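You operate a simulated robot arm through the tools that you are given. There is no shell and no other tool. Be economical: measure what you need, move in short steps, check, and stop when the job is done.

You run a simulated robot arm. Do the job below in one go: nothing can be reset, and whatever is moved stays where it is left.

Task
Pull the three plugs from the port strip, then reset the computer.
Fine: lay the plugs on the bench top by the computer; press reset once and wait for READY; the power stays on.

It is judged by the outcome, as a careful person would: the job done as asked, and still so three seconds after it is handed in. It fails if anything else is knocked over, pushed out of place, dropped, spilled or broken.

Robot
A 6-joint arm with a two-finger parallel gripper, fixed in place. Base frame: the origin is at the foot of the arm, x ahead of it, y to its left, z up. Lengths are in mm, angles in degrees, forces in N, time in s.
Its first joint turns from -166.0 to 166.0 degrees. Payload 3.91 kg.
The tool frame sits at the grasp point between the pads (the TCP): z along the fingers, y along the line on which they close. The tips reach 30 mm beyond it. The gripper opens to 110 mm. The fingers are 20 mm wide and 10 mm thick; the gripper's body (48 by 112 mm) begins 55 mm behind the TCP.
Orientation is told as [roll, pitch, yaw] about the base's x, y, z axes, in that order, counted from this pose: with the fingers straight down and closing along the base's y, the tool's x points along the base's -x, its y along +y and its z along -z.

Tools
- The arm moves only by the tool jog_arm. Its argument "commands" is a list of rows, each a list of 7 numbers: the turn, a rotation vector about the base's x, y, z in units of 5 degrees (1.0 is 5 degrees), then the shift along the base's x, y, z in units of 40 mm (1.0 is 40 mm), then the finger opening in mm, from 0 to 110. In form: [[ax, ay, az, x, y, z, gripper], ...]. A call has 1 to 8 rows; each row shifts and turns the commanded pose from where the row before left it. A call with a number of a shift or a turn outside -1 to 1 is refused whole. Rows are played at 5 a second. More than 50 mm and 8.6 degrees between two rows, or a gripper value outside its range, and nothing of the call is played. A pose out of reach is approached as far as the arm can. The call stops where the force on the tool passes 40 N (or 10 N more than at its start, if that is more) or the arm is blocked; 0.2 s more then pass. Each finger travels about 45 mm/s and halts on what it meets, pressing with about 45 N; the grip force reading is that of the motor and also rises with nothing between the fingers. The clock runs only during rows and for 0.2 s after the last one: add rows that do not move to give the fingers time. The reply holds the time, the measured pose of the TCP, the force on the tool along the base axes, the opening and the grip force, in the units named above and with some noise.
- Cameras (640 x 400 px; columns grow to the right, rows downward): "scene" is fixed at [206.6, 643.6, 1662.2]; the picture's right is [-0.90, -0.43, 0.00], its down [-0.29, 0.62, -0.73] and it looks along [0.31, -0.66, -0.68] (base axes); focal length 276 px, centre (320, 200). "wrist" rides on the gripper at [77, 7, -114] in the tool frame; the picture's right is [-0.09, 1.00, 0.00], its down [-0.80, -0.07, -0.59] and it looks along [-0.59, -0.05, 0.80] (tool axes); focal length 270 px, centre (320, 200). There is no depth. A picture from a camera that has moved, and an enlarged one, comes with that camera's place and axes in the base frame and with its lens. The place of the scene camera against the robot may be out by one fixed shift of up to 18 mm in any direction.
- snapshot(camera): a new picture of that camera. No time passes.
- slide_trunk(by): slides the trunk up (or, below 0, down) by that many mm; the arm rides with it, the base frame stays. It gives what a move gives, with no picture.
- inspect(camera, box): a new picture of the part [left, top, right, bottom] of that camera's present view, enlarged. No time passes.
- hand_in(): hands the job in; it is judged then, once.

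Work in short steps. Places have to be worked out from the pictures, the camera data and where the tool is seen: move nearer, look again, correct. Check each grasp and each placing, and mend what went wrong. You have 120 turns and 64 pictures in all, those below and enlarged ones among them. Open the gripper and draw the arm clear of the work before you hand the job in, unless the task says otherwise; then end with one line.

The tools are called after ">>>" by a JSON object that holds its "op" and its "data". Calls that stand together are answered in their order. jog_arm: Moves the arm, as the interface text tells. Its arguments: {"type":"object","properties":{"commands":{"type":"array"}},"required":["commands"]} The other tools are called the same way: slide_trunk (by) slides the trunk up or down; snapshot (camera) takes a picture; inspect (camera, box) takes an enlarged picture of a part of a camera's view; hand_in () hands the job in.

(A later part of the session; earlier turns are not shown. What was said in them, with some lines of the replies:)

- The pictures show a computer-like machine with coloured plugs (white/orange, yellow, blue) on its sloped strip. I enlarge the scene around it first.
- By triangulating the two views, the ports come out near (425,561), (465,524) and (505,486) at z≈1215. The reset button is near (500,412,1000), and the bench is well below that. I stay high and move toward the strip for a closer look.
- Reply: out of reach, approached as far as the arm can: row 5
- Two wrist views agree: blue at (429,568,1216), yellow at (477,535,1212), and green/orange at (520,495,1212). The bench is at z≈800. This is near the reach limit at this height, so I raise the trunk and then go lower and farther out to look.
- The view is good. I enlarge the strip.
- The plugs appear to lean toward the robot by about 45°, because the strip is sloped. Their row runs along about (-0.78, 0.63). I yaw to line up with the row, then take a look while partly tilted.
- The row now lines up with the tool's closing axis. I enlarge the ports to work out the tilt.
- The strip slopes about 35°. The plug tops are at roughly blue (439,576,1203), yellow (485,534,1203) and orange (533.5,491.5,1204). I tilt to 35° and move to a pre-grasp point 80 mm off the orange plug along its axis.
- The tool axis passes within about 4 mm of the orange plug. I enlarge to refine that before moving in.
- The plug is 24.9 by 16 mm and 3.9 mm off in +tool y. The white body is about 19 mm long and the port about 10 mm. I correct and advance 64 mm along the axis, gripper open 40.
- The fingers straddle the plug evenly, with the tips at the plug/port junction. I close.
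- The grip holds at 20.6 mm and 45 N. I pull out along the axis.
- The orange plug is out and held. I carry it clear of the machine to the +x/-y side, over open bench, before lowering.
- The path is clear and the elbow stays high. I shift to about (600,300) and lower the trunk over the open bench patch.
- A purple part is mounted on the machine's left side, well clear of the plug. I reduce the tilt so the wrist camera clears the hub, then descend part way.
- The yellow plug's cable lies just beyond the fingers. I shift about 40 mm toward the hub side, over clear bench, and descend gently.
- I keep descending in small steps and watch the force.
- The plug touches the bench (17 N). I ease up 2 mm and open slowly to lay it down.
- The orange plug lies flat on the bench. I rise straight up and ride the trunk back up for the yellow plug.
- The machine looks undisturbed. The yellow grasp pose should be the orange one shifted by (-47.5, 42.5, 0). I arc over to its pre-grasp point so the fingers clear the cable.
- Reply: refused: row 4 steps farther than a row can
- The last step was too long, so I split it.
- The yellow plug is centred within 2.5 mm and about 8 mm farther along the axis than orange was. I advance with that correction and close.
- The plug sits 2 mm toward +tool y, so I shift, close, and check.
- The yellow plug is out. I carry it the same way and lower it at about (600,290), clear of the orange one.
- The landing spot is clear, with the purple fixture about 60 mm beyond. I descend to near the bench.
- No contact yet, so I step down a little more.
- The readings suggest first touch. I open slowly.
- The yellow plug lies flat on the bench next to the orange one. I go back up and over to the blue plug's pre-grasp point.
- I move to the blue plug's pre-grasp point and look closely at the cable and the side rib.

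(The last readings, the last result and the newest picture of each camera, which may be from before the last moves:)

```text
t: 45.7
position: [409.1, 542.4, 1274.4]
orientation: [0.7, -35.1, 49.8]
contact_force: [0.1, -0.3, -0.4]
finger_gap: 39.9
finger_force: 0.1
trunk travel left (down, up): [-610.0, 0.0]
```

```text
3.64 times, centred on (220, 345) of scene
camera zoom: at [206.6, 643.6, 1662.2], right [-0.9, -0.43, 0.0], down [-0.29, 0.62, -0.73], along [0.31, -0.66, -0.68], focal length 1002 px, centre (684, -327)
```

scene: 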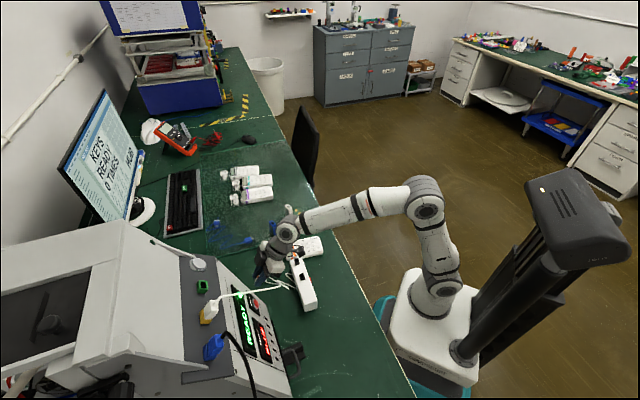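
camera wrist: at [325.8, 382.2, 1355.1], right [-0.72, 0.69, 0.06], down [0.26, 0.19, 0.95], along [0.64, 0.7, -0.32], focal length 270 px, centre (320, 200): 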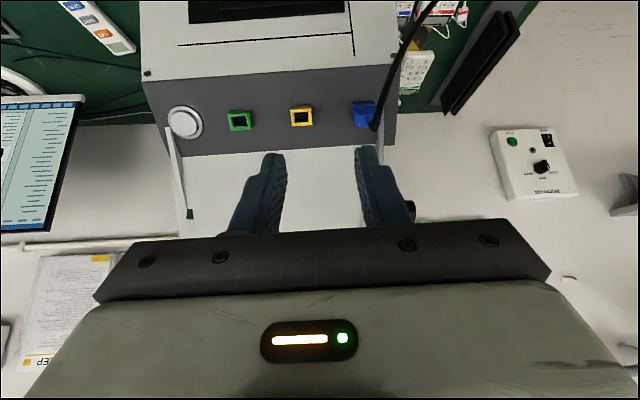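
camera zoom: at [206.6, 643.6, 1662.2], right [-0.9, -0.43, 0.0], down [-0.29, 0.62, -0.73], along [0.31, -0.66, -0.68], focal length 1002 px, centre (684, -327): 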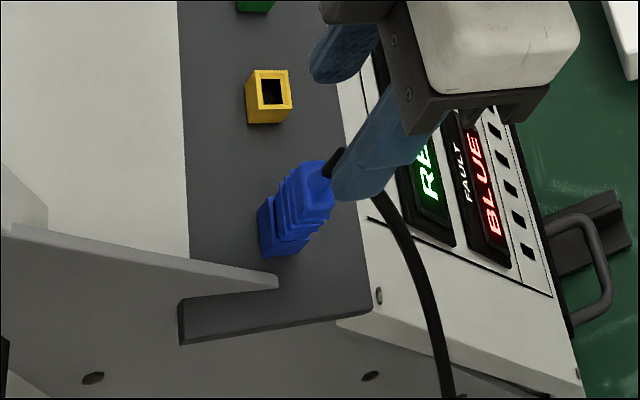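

The rib's low tip sits beside the port near strip level, and the cable exits within the plug's width, so closing along the row works. I grip slightly higher and a little downslope, advancing most of the way first.

>>> {"op": "jog_arm", "data": {"commands": [[0, 0, 0, 0.22, 0.23, -0.53, 40], [0, 0, 0, 0.22, 0.23, -0.53, 40]]}}

>>> {"op": "inspect", "data": {"camera": "wrist", "box": [240, 70, 400, 200]}}

>>> {"op": "inspect", "data": {"camera": "scene", "box": [180, 310, 260, 380]}}

```text
t: 46.3
position: [427.7, 560.6, 1233.2]
orientation: [0.7, -35.0, 49.9]
contact_force: [-0.6, 0.6, 1.5]
finger_gap: 40.2
finger_force: 0.0
trunk travel left (down, up): [-610.0, 0.0]
```

```text
3.08 times, centred on (320, 135) of wrist
camera zoom: at [340.1, 464.8, 1282.7], right [-0.72, 0.69, 0.06], down [0.26, 0.19, 0.95], along [0.64, 0.7, -0.32], focal length 832 px, centre (320, 400)
```

zoom: 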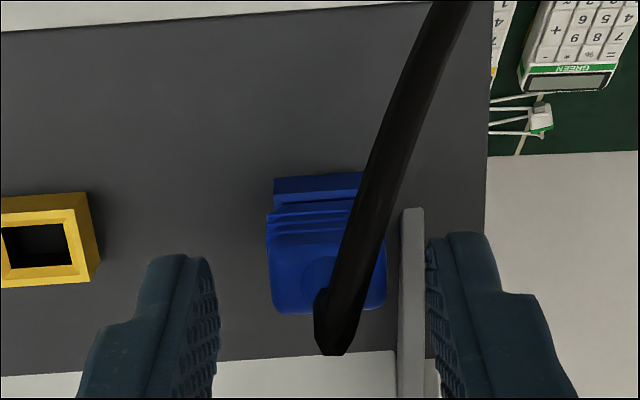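

```text
5.71 times, centred on (220, 345) of scene
camera zoom: at [206.6, 643.6, 1662.2], right [-0.9, -0.43, 0.0], down [-0.29, 0.62, -0.73], along [0.31, -0.66, -0.68], focal length 1575 px, centre (891, -629)
```

zoom: 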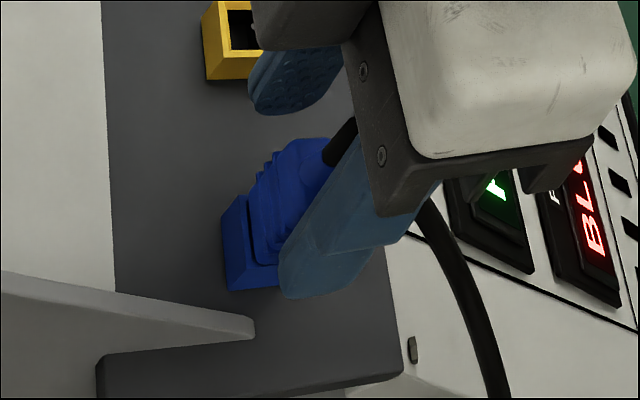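

Alignment is good: within 1 mm laterally, and the fingers clear the rib on its outer side. I advance the last 19 mm along the axis.

>>> {"op": "jog_arm", "data": {"commands": [[0, 0, 0, 0.08, 0.11, -0.2, 40], [0, 0, 0, 0.08, 0.11, -0.19, 40]]}}

>>> {"op": "inspect", "data": {"camera": "wrist", "box": [240, 80, 400, 200]}}

>>> {"op": "inspect", "data": {"camera": "scene", "box": [180, 310, 260, 380]}}

```text
t: 46.9
position: [434.1, 568.8, 1217.5]
orientation: [0.9, -35.2, 50.0]
contact_force: [0.0, 0.4, 1.2]
finger_gap: 40.1
finger_force: 0.0
trunk travel left (down, up): [-610.0, 0.0]
```

```text
3.33 times, centred on (320, 140) of wrist
camera zoom: at [346.5, 473.3, 1267.3], right [-0.72, 0.69, 0.06], down [0.26, 0.19, 0.95], along [0.64, 0.7, -0.32], focal length 901 px, centre (320, 400)
```

zoom: 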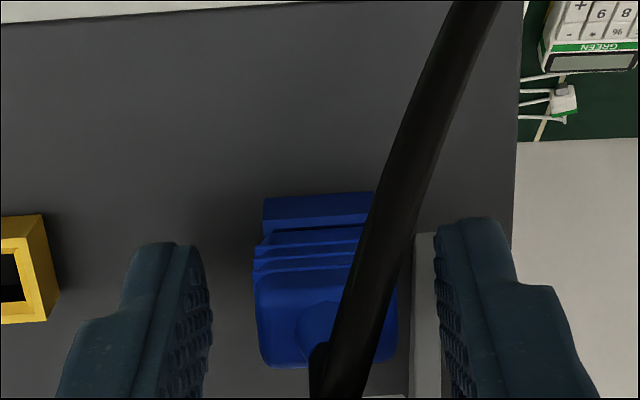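

```text
5.71 times, centred on (220, 345) of scene
camera zoom: at [206.6, 643.6, 1662.2], right [-0.9, -0.43, 0.0], down [-0.29, 0.62, -0.73], along [0.31, -0.66, -0.68], focal length 1575 px, centre (891, -629)
```

zoom: 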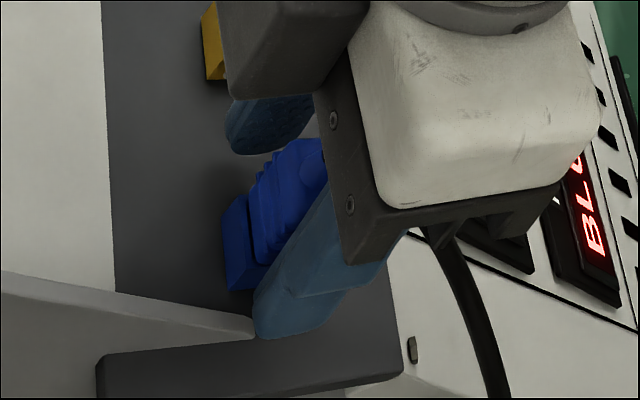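

Comparing the two views puts the rib tip about 16 mm deeper than the fingertips, so closing is clear. I close.

>>> {"op": "jog_arm", "data": {"commands": [[0, 0, 0, 0, 0, 0, 15], [0, 0, 0, 0, 0, 0, 15], [0, 0, 0, 0, 0, 0, 15]]}}

```text
t: 47.7
position: [433.3, 569.9, 1216.9]
orientation: [0.7, -35.2, 49.9]
contact_force: [-2.6, 2.5, 0.2]
finger_gap: 20.7
finger_force: 44.8
trunk travel left (down, up): [-610.0, 0.0]
```

The gap is 20.7 mm, the same as the other plugs, so it is a good grip. I pull along the axis.

>>> {"op": "jog_arm", "data": {"commands": [[0, 0, 0, -0.09, -0.11, 0.205, 15], [0, 0, 0, -0.09, -0.11, 0.205, 15], [0, 0, 0, -0.09, -0.11, 0.205, 15], [0, 0, 0, -0.09, -0.11, 0.205, 15], [0, 0, 0, -0.18, -0.22, 0.41, 15]]}}

>>> {"op": "snapshot", "data": {"camera": "wrist"}}

>>> {"op": "snapshot", "data": {"camera": "scene"}}

```text
t: 48.9
position: [411.1, 541.0, 1266.9]
orientation: [0.7, -35.2, 49.9]
contact_force: [0.1, 0.1, 0.9]
finger_gap: 20.4
finger_force: 44.9
trunk travel left (down, up): [-610.0, 0.0]
```

```text
18 pictures are left
camera wrist: at [323.7, 445.6, 1316.3], right [-0.72, 0.69, 0.06], down [0.26, 0.19, 0.95], along [0.64, 0.7, -0.32], focal length 270 px, centre (320, 200)
```

wrist: 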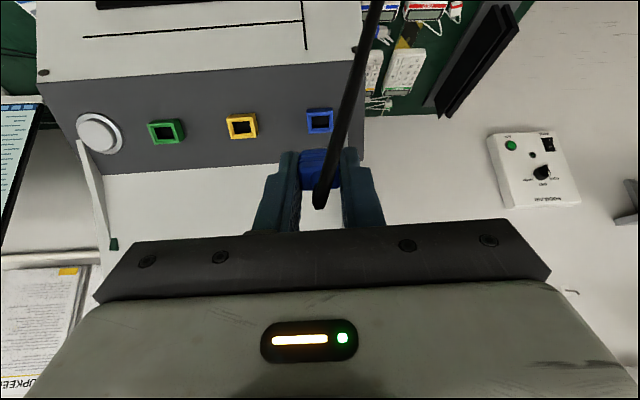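

```text
17 pictures are left
```

scene: 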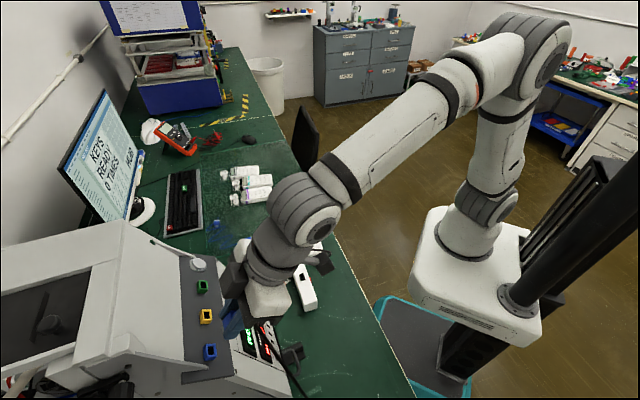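

All three ports are empty now. I carry the blue plug to the open bench in front of the machine, around (325,395), and lower the trunk.

>>> {"op": "jog_arm", "data": {"commands": [[0, 0, 0, -0.45, -0.75, 0.2, 15], [0, 0, 0, -0.45, -0.75, 0, 15], [-0.766, 0.643, 0, -0.45, -0.75, 0, 15], [-0.766, 0.643, 0, -0.45, -0.75, 0, 15], [-0.766, 0.643, 0, -0.45, -0.75, 0, 15]]}}

>>> {"op": "slide_trunk", "data": {"by": -370}}

>>> {"op": "snapshot", "data": {"camera": "wrist"}}

>>> {"op": "snapshot", "data": {"camera": "scene"}}

```text
t: 50.1
position: [320.0, 390.3, 1274.1]
orientation: [0.7, -20.2, 49.9]
contact_force: [0.0, -0.7, -0.6]
finger_gap: 20.4
finger_force: 44.9
trunk travel left (down, up): [-610.0, 0.0]
```

```text
t: 53.7
position: [320.6, 390.7, 903.3]
orientation: [0.6, -20.2, 49.9]
contact_force: [-0.3, -0.8, 1.0]
finger_gap: 20.8
finger_force: 44.8
trunk travel left (down, up): [-240.0, 370.0]
```

```text
16 pictures are left
camera wrist: at [245.1, 308.8, 985.1], right [-0.71, 0.7, 0.04], down [0.41, 0.37, 0.83], along [0.57, 0.61, -0.55], focal length 270 px, centre (320, 200)
```

wrist: 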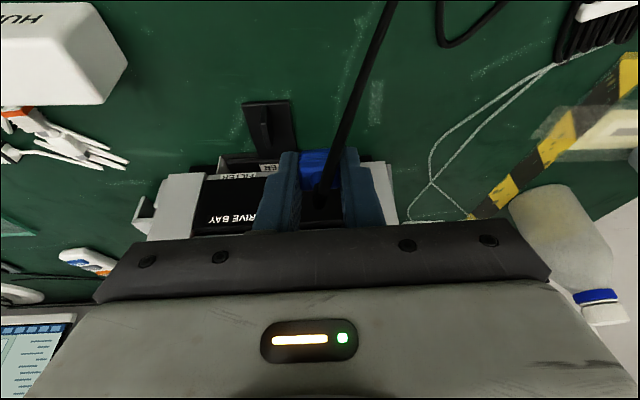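

```text
15 pictures are left
```

scene: 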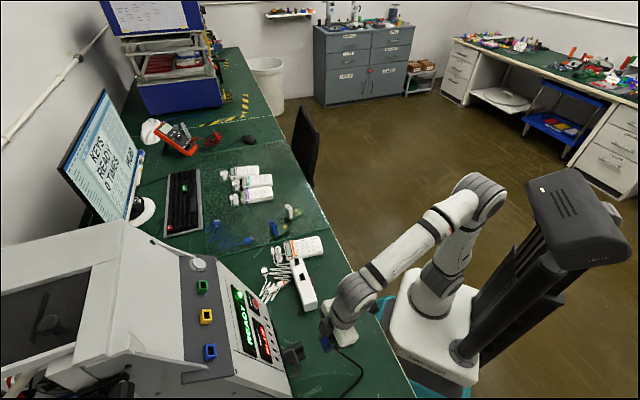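

The bench beneath is clear, with the machine's flap about 40 mm aside. I descend.

>>> {"op": "jog_arm", "data": {"commands": [[0, 0, 0, 0, 0, -0.9, 15], [0, 0, 0, 0, 0, -0.9, 15], [0, 0, 0, 0, 0, -0.7, 15], [0, 0, 0, 0, 0, -0.1, 15]]}}

>>> {"op": "jog_arm", "data": {"commands": [[0, 0, 0, 0, 0, -0.1, 15]]}}

>>> {"op": "jog_arm", "data": {"commands": [[0, 0, 0, 0, 0, -0.08, 15]]}}

```text
t: 54.7
position: [322.3, 391.8, 799.7]
orientation: [0.6, -20.2, 49.9]
contact_force: [-0.6, 0.3, 0.3]
finger_gap: 20.5
finger_force: 45.2
trunk travel left (down, up): [-240.0, 370.0]
```

```text
t: 55.1
position: [321.9, 391.6, 794.1]
orientation: [0.7, -20.3, 49.9]
contact_force: [-0.1, -0.6, -1.0]
finger_gap: 20.9
finger_force: 44.8
trunk travel left (down, up): [-240.0, 370.0]
```

```text
t: 55.5
position: [320.5, 389.5, 792.3]
orientation: [0.5, -20.1, 49.9]
contact_force: [0.1, 0.1, -0.7]
finger_gap: 20.7
finger_force: 45.2
trunk travel left (down, up): [-240.0, 370.0]
```

>>> {"op": "jog_arm", "data": {"commands": [[0, 0, 0, 0, 0, -0.08, 15]]}}

>>> {"op": "snapshot", "data": {"camera": "wrist"}}

```text
t: 55.9
position: [321.9, 390.8, 788.8]
orientation: [0.7, -20.2, 49.9]
contact_force: [-0.2, 0.8, 0.3]
finger_gap: 20.6
finger_force: 45.0
trunk travel left (down, up): [-240.0, 370.0]
```

```text
14 pictures are left
camera wrist: at [245.4, 308.9, 870.3], right [-0.71, 0.7, 0.04], down [0.41, 0.37, 0.83], along [0.57, 0.61, -0.55], focal length 270 px, centre (320, 200)
```

wrist: 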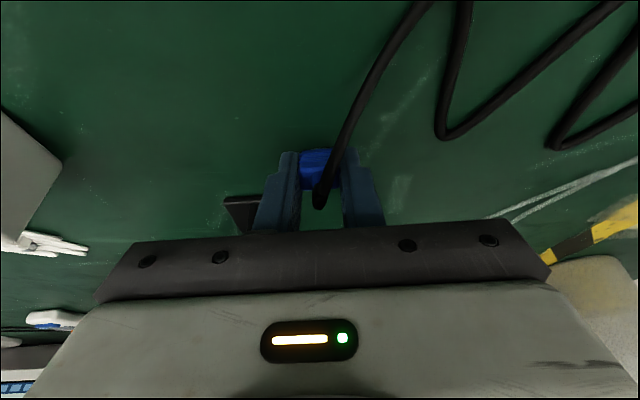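

I go down a few more millimetres to touch, then release.

>>> {"op": "jog_arm", "data": {"commands": [[0, 0, 0, 0, 0, -0.07, 15], [0, 0, 0, 0, 0, 0, 15]]}}

>>> {"op": "jog_arm", "data": {"commands": [[0, 0, 0, 0, 0, 0, 24], [0, 0, 0, 0, 0, 0, 32], [0, 0, 0, 0, 0, 0, 40], [0, 0, 0, 0, 0, 0, 40]]}}

>>> {"op": "snapshot", "data": {"camera": "wrist"}}

```text
t: 56.5
position: [321.1, 391.6, 788.5]
orientation: [0.7, -20.5, 50.0]
contact_force: [0.8, -1.6, 17.5]
finger_gap: 20.5
finger_force: 44.9
trunk travel left (down, up): [-240.0, 370.0]
```

```text
t: 57.5
position: [320.5, 391.3, 784.9]
orientation: [0.7, -20.2, 49.8]
contact_force: [-0.2, 0.2, 0.4]
finger_gap: 40.2
finger_force: 0.1
trunk travel left (down, up): [-240.0, 370.0]
```

```text
13 pictures are left
camera wrist: at [245.3, 309.2, 867.5], right [-0.71, 0.7, 0.04], down [0.41, 0.37, 0.83], along [0.57, 0.61, -0.55], focal length 270 px, centre (320, 200)
```

wrist: 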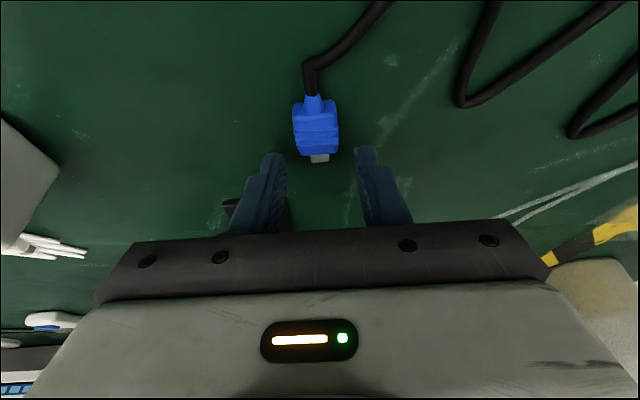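

The blue plug lies flat. Triangulation puts the red RESET button at about (514,418,986) on a steep panel (~73°), so I will press with closed fingers nearly horizontal. I rise, close the fingers and tilt.

>>> {"op": "jog_arm", "data": {"commands": [[0, 0, 0, 0, 0, 0.9, 40], [0, 0, 0, 0, 0, 0.9, 40]]}}

>>> {"op": "slide_trunk", "data": {"by": 170}}

>>> {"op": "jog_arm", "data": {"commands": [[0.766, -0.643, 0, 0.3, -0.2, 0, 20], [0.766, -0.643, 0, 0.3, -0.2, 0, 0], [0.766, -0.643, 0, 0.3, -0.2, 0, 0], [0.766, -0.643, 0, 0.3, -0.2, 0, 0], [0.766, -0.643, 0, 0.3, -0.2, 0, 0], [0.766, -0.643, 0, 0.3, -0.2, 0, 0], [0.766, -0.643, 0, 0.3, -0.2, 0, 0]]}}

>>> {"op": "snapshot", "data": {"camera": "wrist"}}

```text
t: 58.1
position: [321.2, 392.2, 857.5]
orientation: [0.7, -20.2, 49.9]
contact_force: [0.0, 0.0, -0.1]
finger_gap: 40.2
finger_force: 0.0
trunk travel left (down, up): [-240.0, 370.0]
```

```text
t: 60.0
position: [321.2, 391.5, 1027.9]
orientation: [0.7, -20.3, 49.8]
contact_force: [-0.7, 0.2, 0.2]
finger_gap: 40.1
finger_force: 0.1
trunk travel left (down, up): [-410.0, 200.0]
```

```text
t: 61.6
position: [384.3, 347.0, 1026.5]
orientation: [2.5, -48.0, 49.6]
contact_force: [0.7, -0.4, 0.3]
finger_gap: 0.3
finger_force: 37.8
out of reach, approached as far as the arm can: row 6, 7
trunk travel left (down, up): [-410.0, 200.0]
```

```text
12 pictures are left
camera wrist: at [294.5, 243.8, 1045.4], right [-0.74, 0.66, 0.09], down [0.13, 0.01, 0.99], along [0.66, 0.75, -0.1], focal length 270 px, centre (320, 200)
```

wrist: 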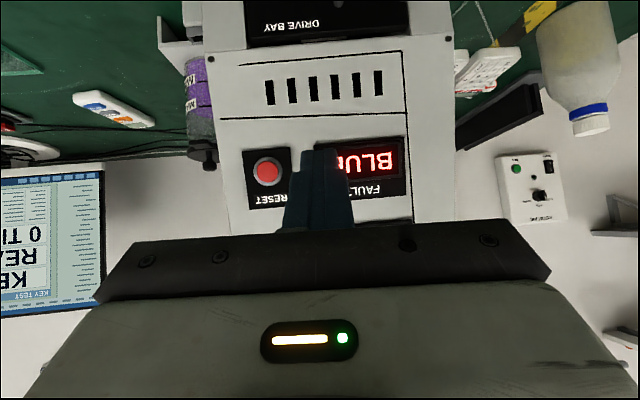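

The wrist limits the tilt near 48°, which is still fine: the front edge of the fingertips can press. The button is confirmed at (515,418,985). I back the tilt to 45° and move to a point about 40 mm in front of it.

>>> {"op": "jog_arm", "data": {"commands": [[-0.766, 0.643, 0, 0.3, 0, 0, 0], [-0.766, 0.643, 0, 0.3, 0, 0, 0], [0, 0, 0, 0.5, 0.1, 0, 0], [0, 0, 0, 0.5, 0.1, -0.1, 0]]}}

```text
t: 62.6
position: [435.3, 361.1, 1022.9]
orientation: [3.6, -41.2, 50.0]
contact_force: [0.3, 0.2, 0.4]
finger_gap: 0.3
finger_force: 37.9
out of reach, approached as far as the arm can: row 1, 2
trunk travel left (down, up): [-410.0, 200.0]
```

>>> {"op": "jog_arm", "data": {"commands": [[0, 0, 0, 0.45, 0.06, -0.15, 0], [0, 0, 0, 0.45, 0.06, -0.15, 0]]}}

>>> {"op": "snapshot", "data": {"camera": "wrist"}}

>>> {"op": "inspect", "data": {"camera": "scene", "box": [180, 240, 340, 360]}}

```text
t: 63.2
position: [471.0, 366.6, 1010.9]
orientation: [3.5, -41.0, 50.0]
contact_force: [0.1, 0.5, 0.2]
finger_gap: 0.0
finger_force: 37.8
trunk travel left (down, up): [-410.0, 200.0]
```

```text
11 pictures are left
camera wrist: at [385.7, 263.6, 1047.2], right [-0.74, 0.66, 0.1], down [0.22, 0.1, 0.97], along [0.63, 0.75, -0.22], focal length 270 px, centre (320, 200)
```

wrist: 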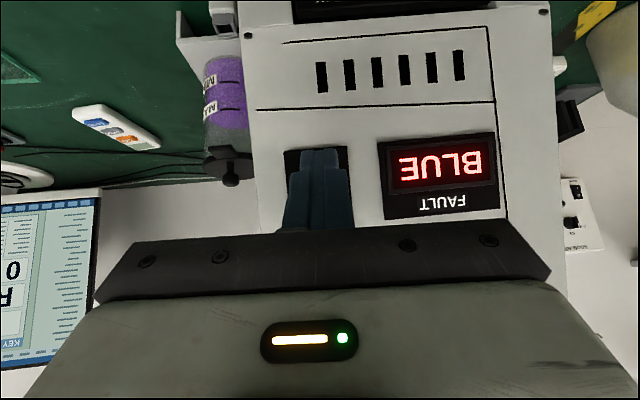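

```text
3.33 times, centred on (260, 300) of scene
camera zoom: at [206.6, 643.6, 1662.2], right [-0.9, -0.43, 0.0], down [-0.29, 0.62, -0.73], along [0.31, -0.66, -0.68], focal length 919 px, centre (520, -133)
```

zoom: 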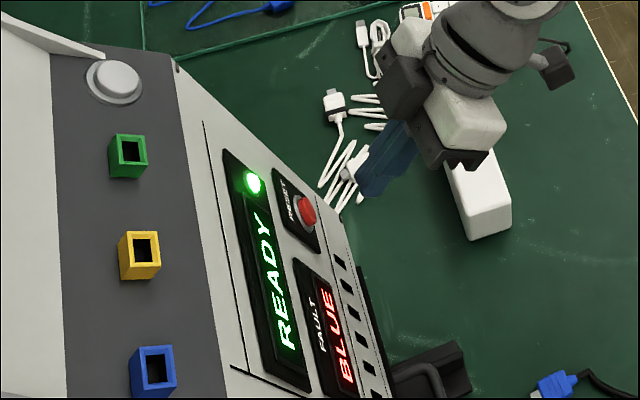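

The fingers are laterally centred on the RESET plate, about 40 mm out. I approach along the press direction.

>>> {"op": "jog_arm", "data": {"commands": [[0, 0, 0, 0.24, 0.29, -0.1, 0], [0, 0, 0, 0.24, 0.29, -0.1, 0]]}}

>>> {"op": "inspect", "data": {"camera": "scene", "box": [210, 250, 310, 330]}}

```text
t: 63.8
position: [491.2, 388.6, 1002.9]
orientation: [3.6, -41.0, 49.9]
contact_force: [0.5, -0.9, 0.1]
finger_gap: 0.0
finger_force: 37.7
trunk travel left (down, up): [-410.0, 200.0]
```

```text
5.00 times, centred on (260, 290) of scene
camera zoom: at [206.6, 643.6, 1662.2], right [-0.9, -0.43, 0.0], down [-0.29, 0.62, -0.73], along [0.31, -0.66, -0.68], focal length 1378 px, centre (620, -250)
```

zoom: 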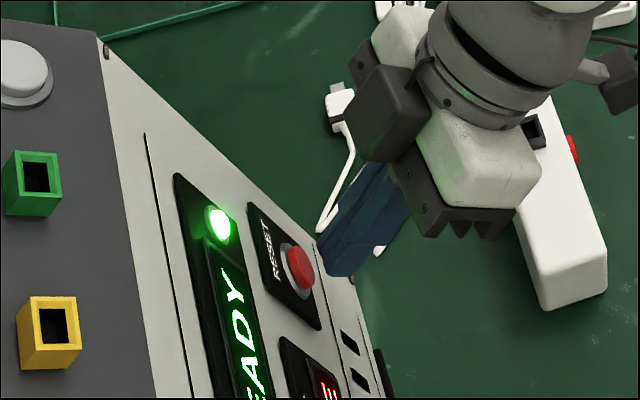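

The tip is heading straight for the button, about 10 mm away. I advance in small steps.

>>> {"op": "jog_arm", "data": {"commands": [[0, 0, 0, 0.06, 0.073, -0.027, 0], [0, 0, 0, 0.06, 0.073, -0.027, 0]]}}

>>> {"op": "jog_arm", "data": {"commands": [[0, 0, 0, 0.045, 0.055, -0.02, 0]]}}

```text
t: 64.4
position: [494.5, 395.8, 1001.0]
orientation: [3.4, -41.0, 50.0]
contact_force: [-0.3, -1.8, 0.4]
finger_gap: 0.1
finger_force: 37.9
trunk travel left (down, up): [-410.0, 200.0]
```

```text
t: 64.8
position: [496.4, 396.9, 1000.6]
orientation: [3.5, -41.0, 50.0]
contact_force: [-3.0, -6.6, 0.5]
finger_gap: 0.1
finger_force: 37.9
trunk travel left (down, up): [-410.0, 200.0]
```

Contact: about 7 N against the press direction. I check the display and button before pushing further.

>>> {"op": "inspect", "data": {"camera": "scene", "box": [210, 250, 310, 370]}}

```text
3.33 times, centred on (260, 310) of scene
camera zoom: at [206.6, 643.6, 1662.2], right [-0.9, -0.43, 0.0], down [-0.29, 0.62, -0.73], along [0.31, -0.66, -0.68], focal length 919 px, centre (520, -167)
```

zoom: 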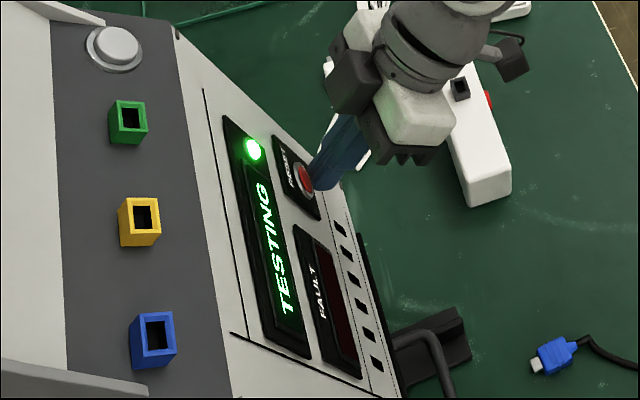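

The display now reads TESTING, so the press registered. I retreat straight back and wait for READY.

>>> {"op": "jog_arm", "data": {"commands": [[0, 0, 0, -0.24, -0.29, 0.1, 0], [0, 0, 0, -0.48, -0.58, 0.2, 0], [0, 0, 0, -0.48, -0.58, 0.2, 0], [0, 0, 0, -0.48, -0.58, 0.2, 0]]}}

>>> {"op": "jog_arm", "data": {"commands": [[-0.766, 0.643, 0, 0, 0, 0.7, 20], [-0.766, 0.643, 0, 0, 0, 0.7, 40], [-0.766, 0.643, 0, 0, 0, 0.7, 60], [0, 0, 0, 0, 0, 0.7, 80], [0, 0, 0, 0, 0, 0, 80], [0, 0, 0, 0, 0, 0, 80], [0, 0, 0, 0, 0, 0, 80], [0, 0, 0, 0, 0, 0, 80]]}}

>>> {"op": "jog_arm", "data": {"commands": [[0, 0, 0, 0, 0, 0, 80], [0, 0, 0, 0, 0, 0, 80], [0, 0, 0, 0, 0, 0, 80], [0, 0, 0, 0, 0, 0, 80], [0, 0, 0, 0, 0, 0, 80], [0, 0, 0, 0, 0, 0, 80], [0, 0, 0, 0, 0, 0, 80], [0, 0, 0, 0, 0, 0, 80]]}}

>>> {"op": "inspect", "data": {"camera": "scene", "box": [180, 230, 360, 400]}}

```text
t: 65.8
position: [429.6, 318.0, 1027.9]
orientation: [3.6, -41.0, 50.0]
contact_force: [-0.2, 0.3, -0.4]
finger_gap: 0.2
finger_force: 38.3
trunk travel left (down, up): [-410.0, 200.0]
```

```text
t: 67.6
position: [430.7, 316.3, 1139.8]
orientation: [3.5, -26.0, 50.0]
contact_force: [0.4, -0.6, -0.7]
finger_gap: 79.8
finger_force: 0.1
trunk travel left (down, up): [-410.0, 200.0]
```

```text
t: 69.4
position: [429.8, 315.9, 1141.5]
orientation: [3.5, -26.0, 50.0]
contact_force: [0.8, 0.1, -1.2]
finger_gap: 80.2
finger_force: 0.0
trunk travel left (down, up): [-410.0, 200.0]
```

```text
2.35 times, centred on (270, 315) of scene
camera zoom: at [206.6, 643.6, 1662.2], right [-0.9, -0.43, 0.0], down [-0.29, 0.62, -0.73], along [0.31, -0.66, -0.68], focal length 649 px, centre (438, -71)
```

zoom: 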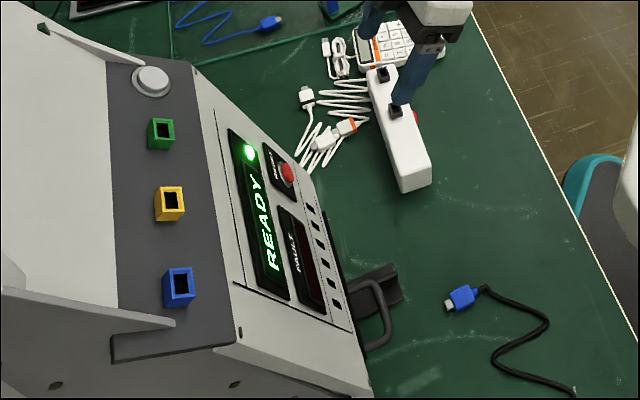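

The display reads READY, the fault display is blank, the power light is on, and all three plugs lie on the bench. I draw the arm clear and take a last look.

>>> {"op": "jog_arm", "data": {"commands": [[0, 0, 0, -0.7, -0.4, 0.5, 80], [0, 0, 0, -0.7, -0.4, 0.5, 80], [0, 0, 0, -0.7, -0.4, 0.5, 80], [0, 0, 0, 0, 0, 0, 80]]}}

>>> {"op": "snapshot", "data": {"camera": "scene"}}

```text
t: 70.4
position: [345.6, 268.8, 1202.2]
orientation: [3.5, -26.1, 50.0]
contact_force: [-0.5, -0.7, 0.0]
finger_gap: 79.9
finger_force: 0.1
trunk travel left (down, up): [-410.0, 200.0]
```

```text
6 pictures are left
```

scene: 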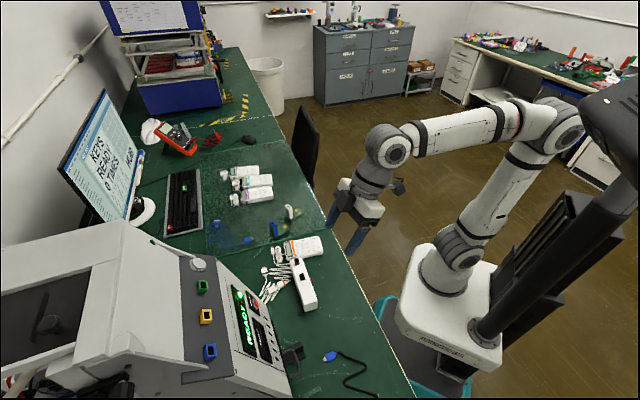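

Everything is in place and the arm is clear, so I hand in the job.

>>> {"op": "hand_in", "data": {}}

```text
The job is handed in.
```

All three plugs are out of the port strip and lying on the bench by the computer; I pressed reset once, the display went from TESTING back to READY, and the power stayed on.
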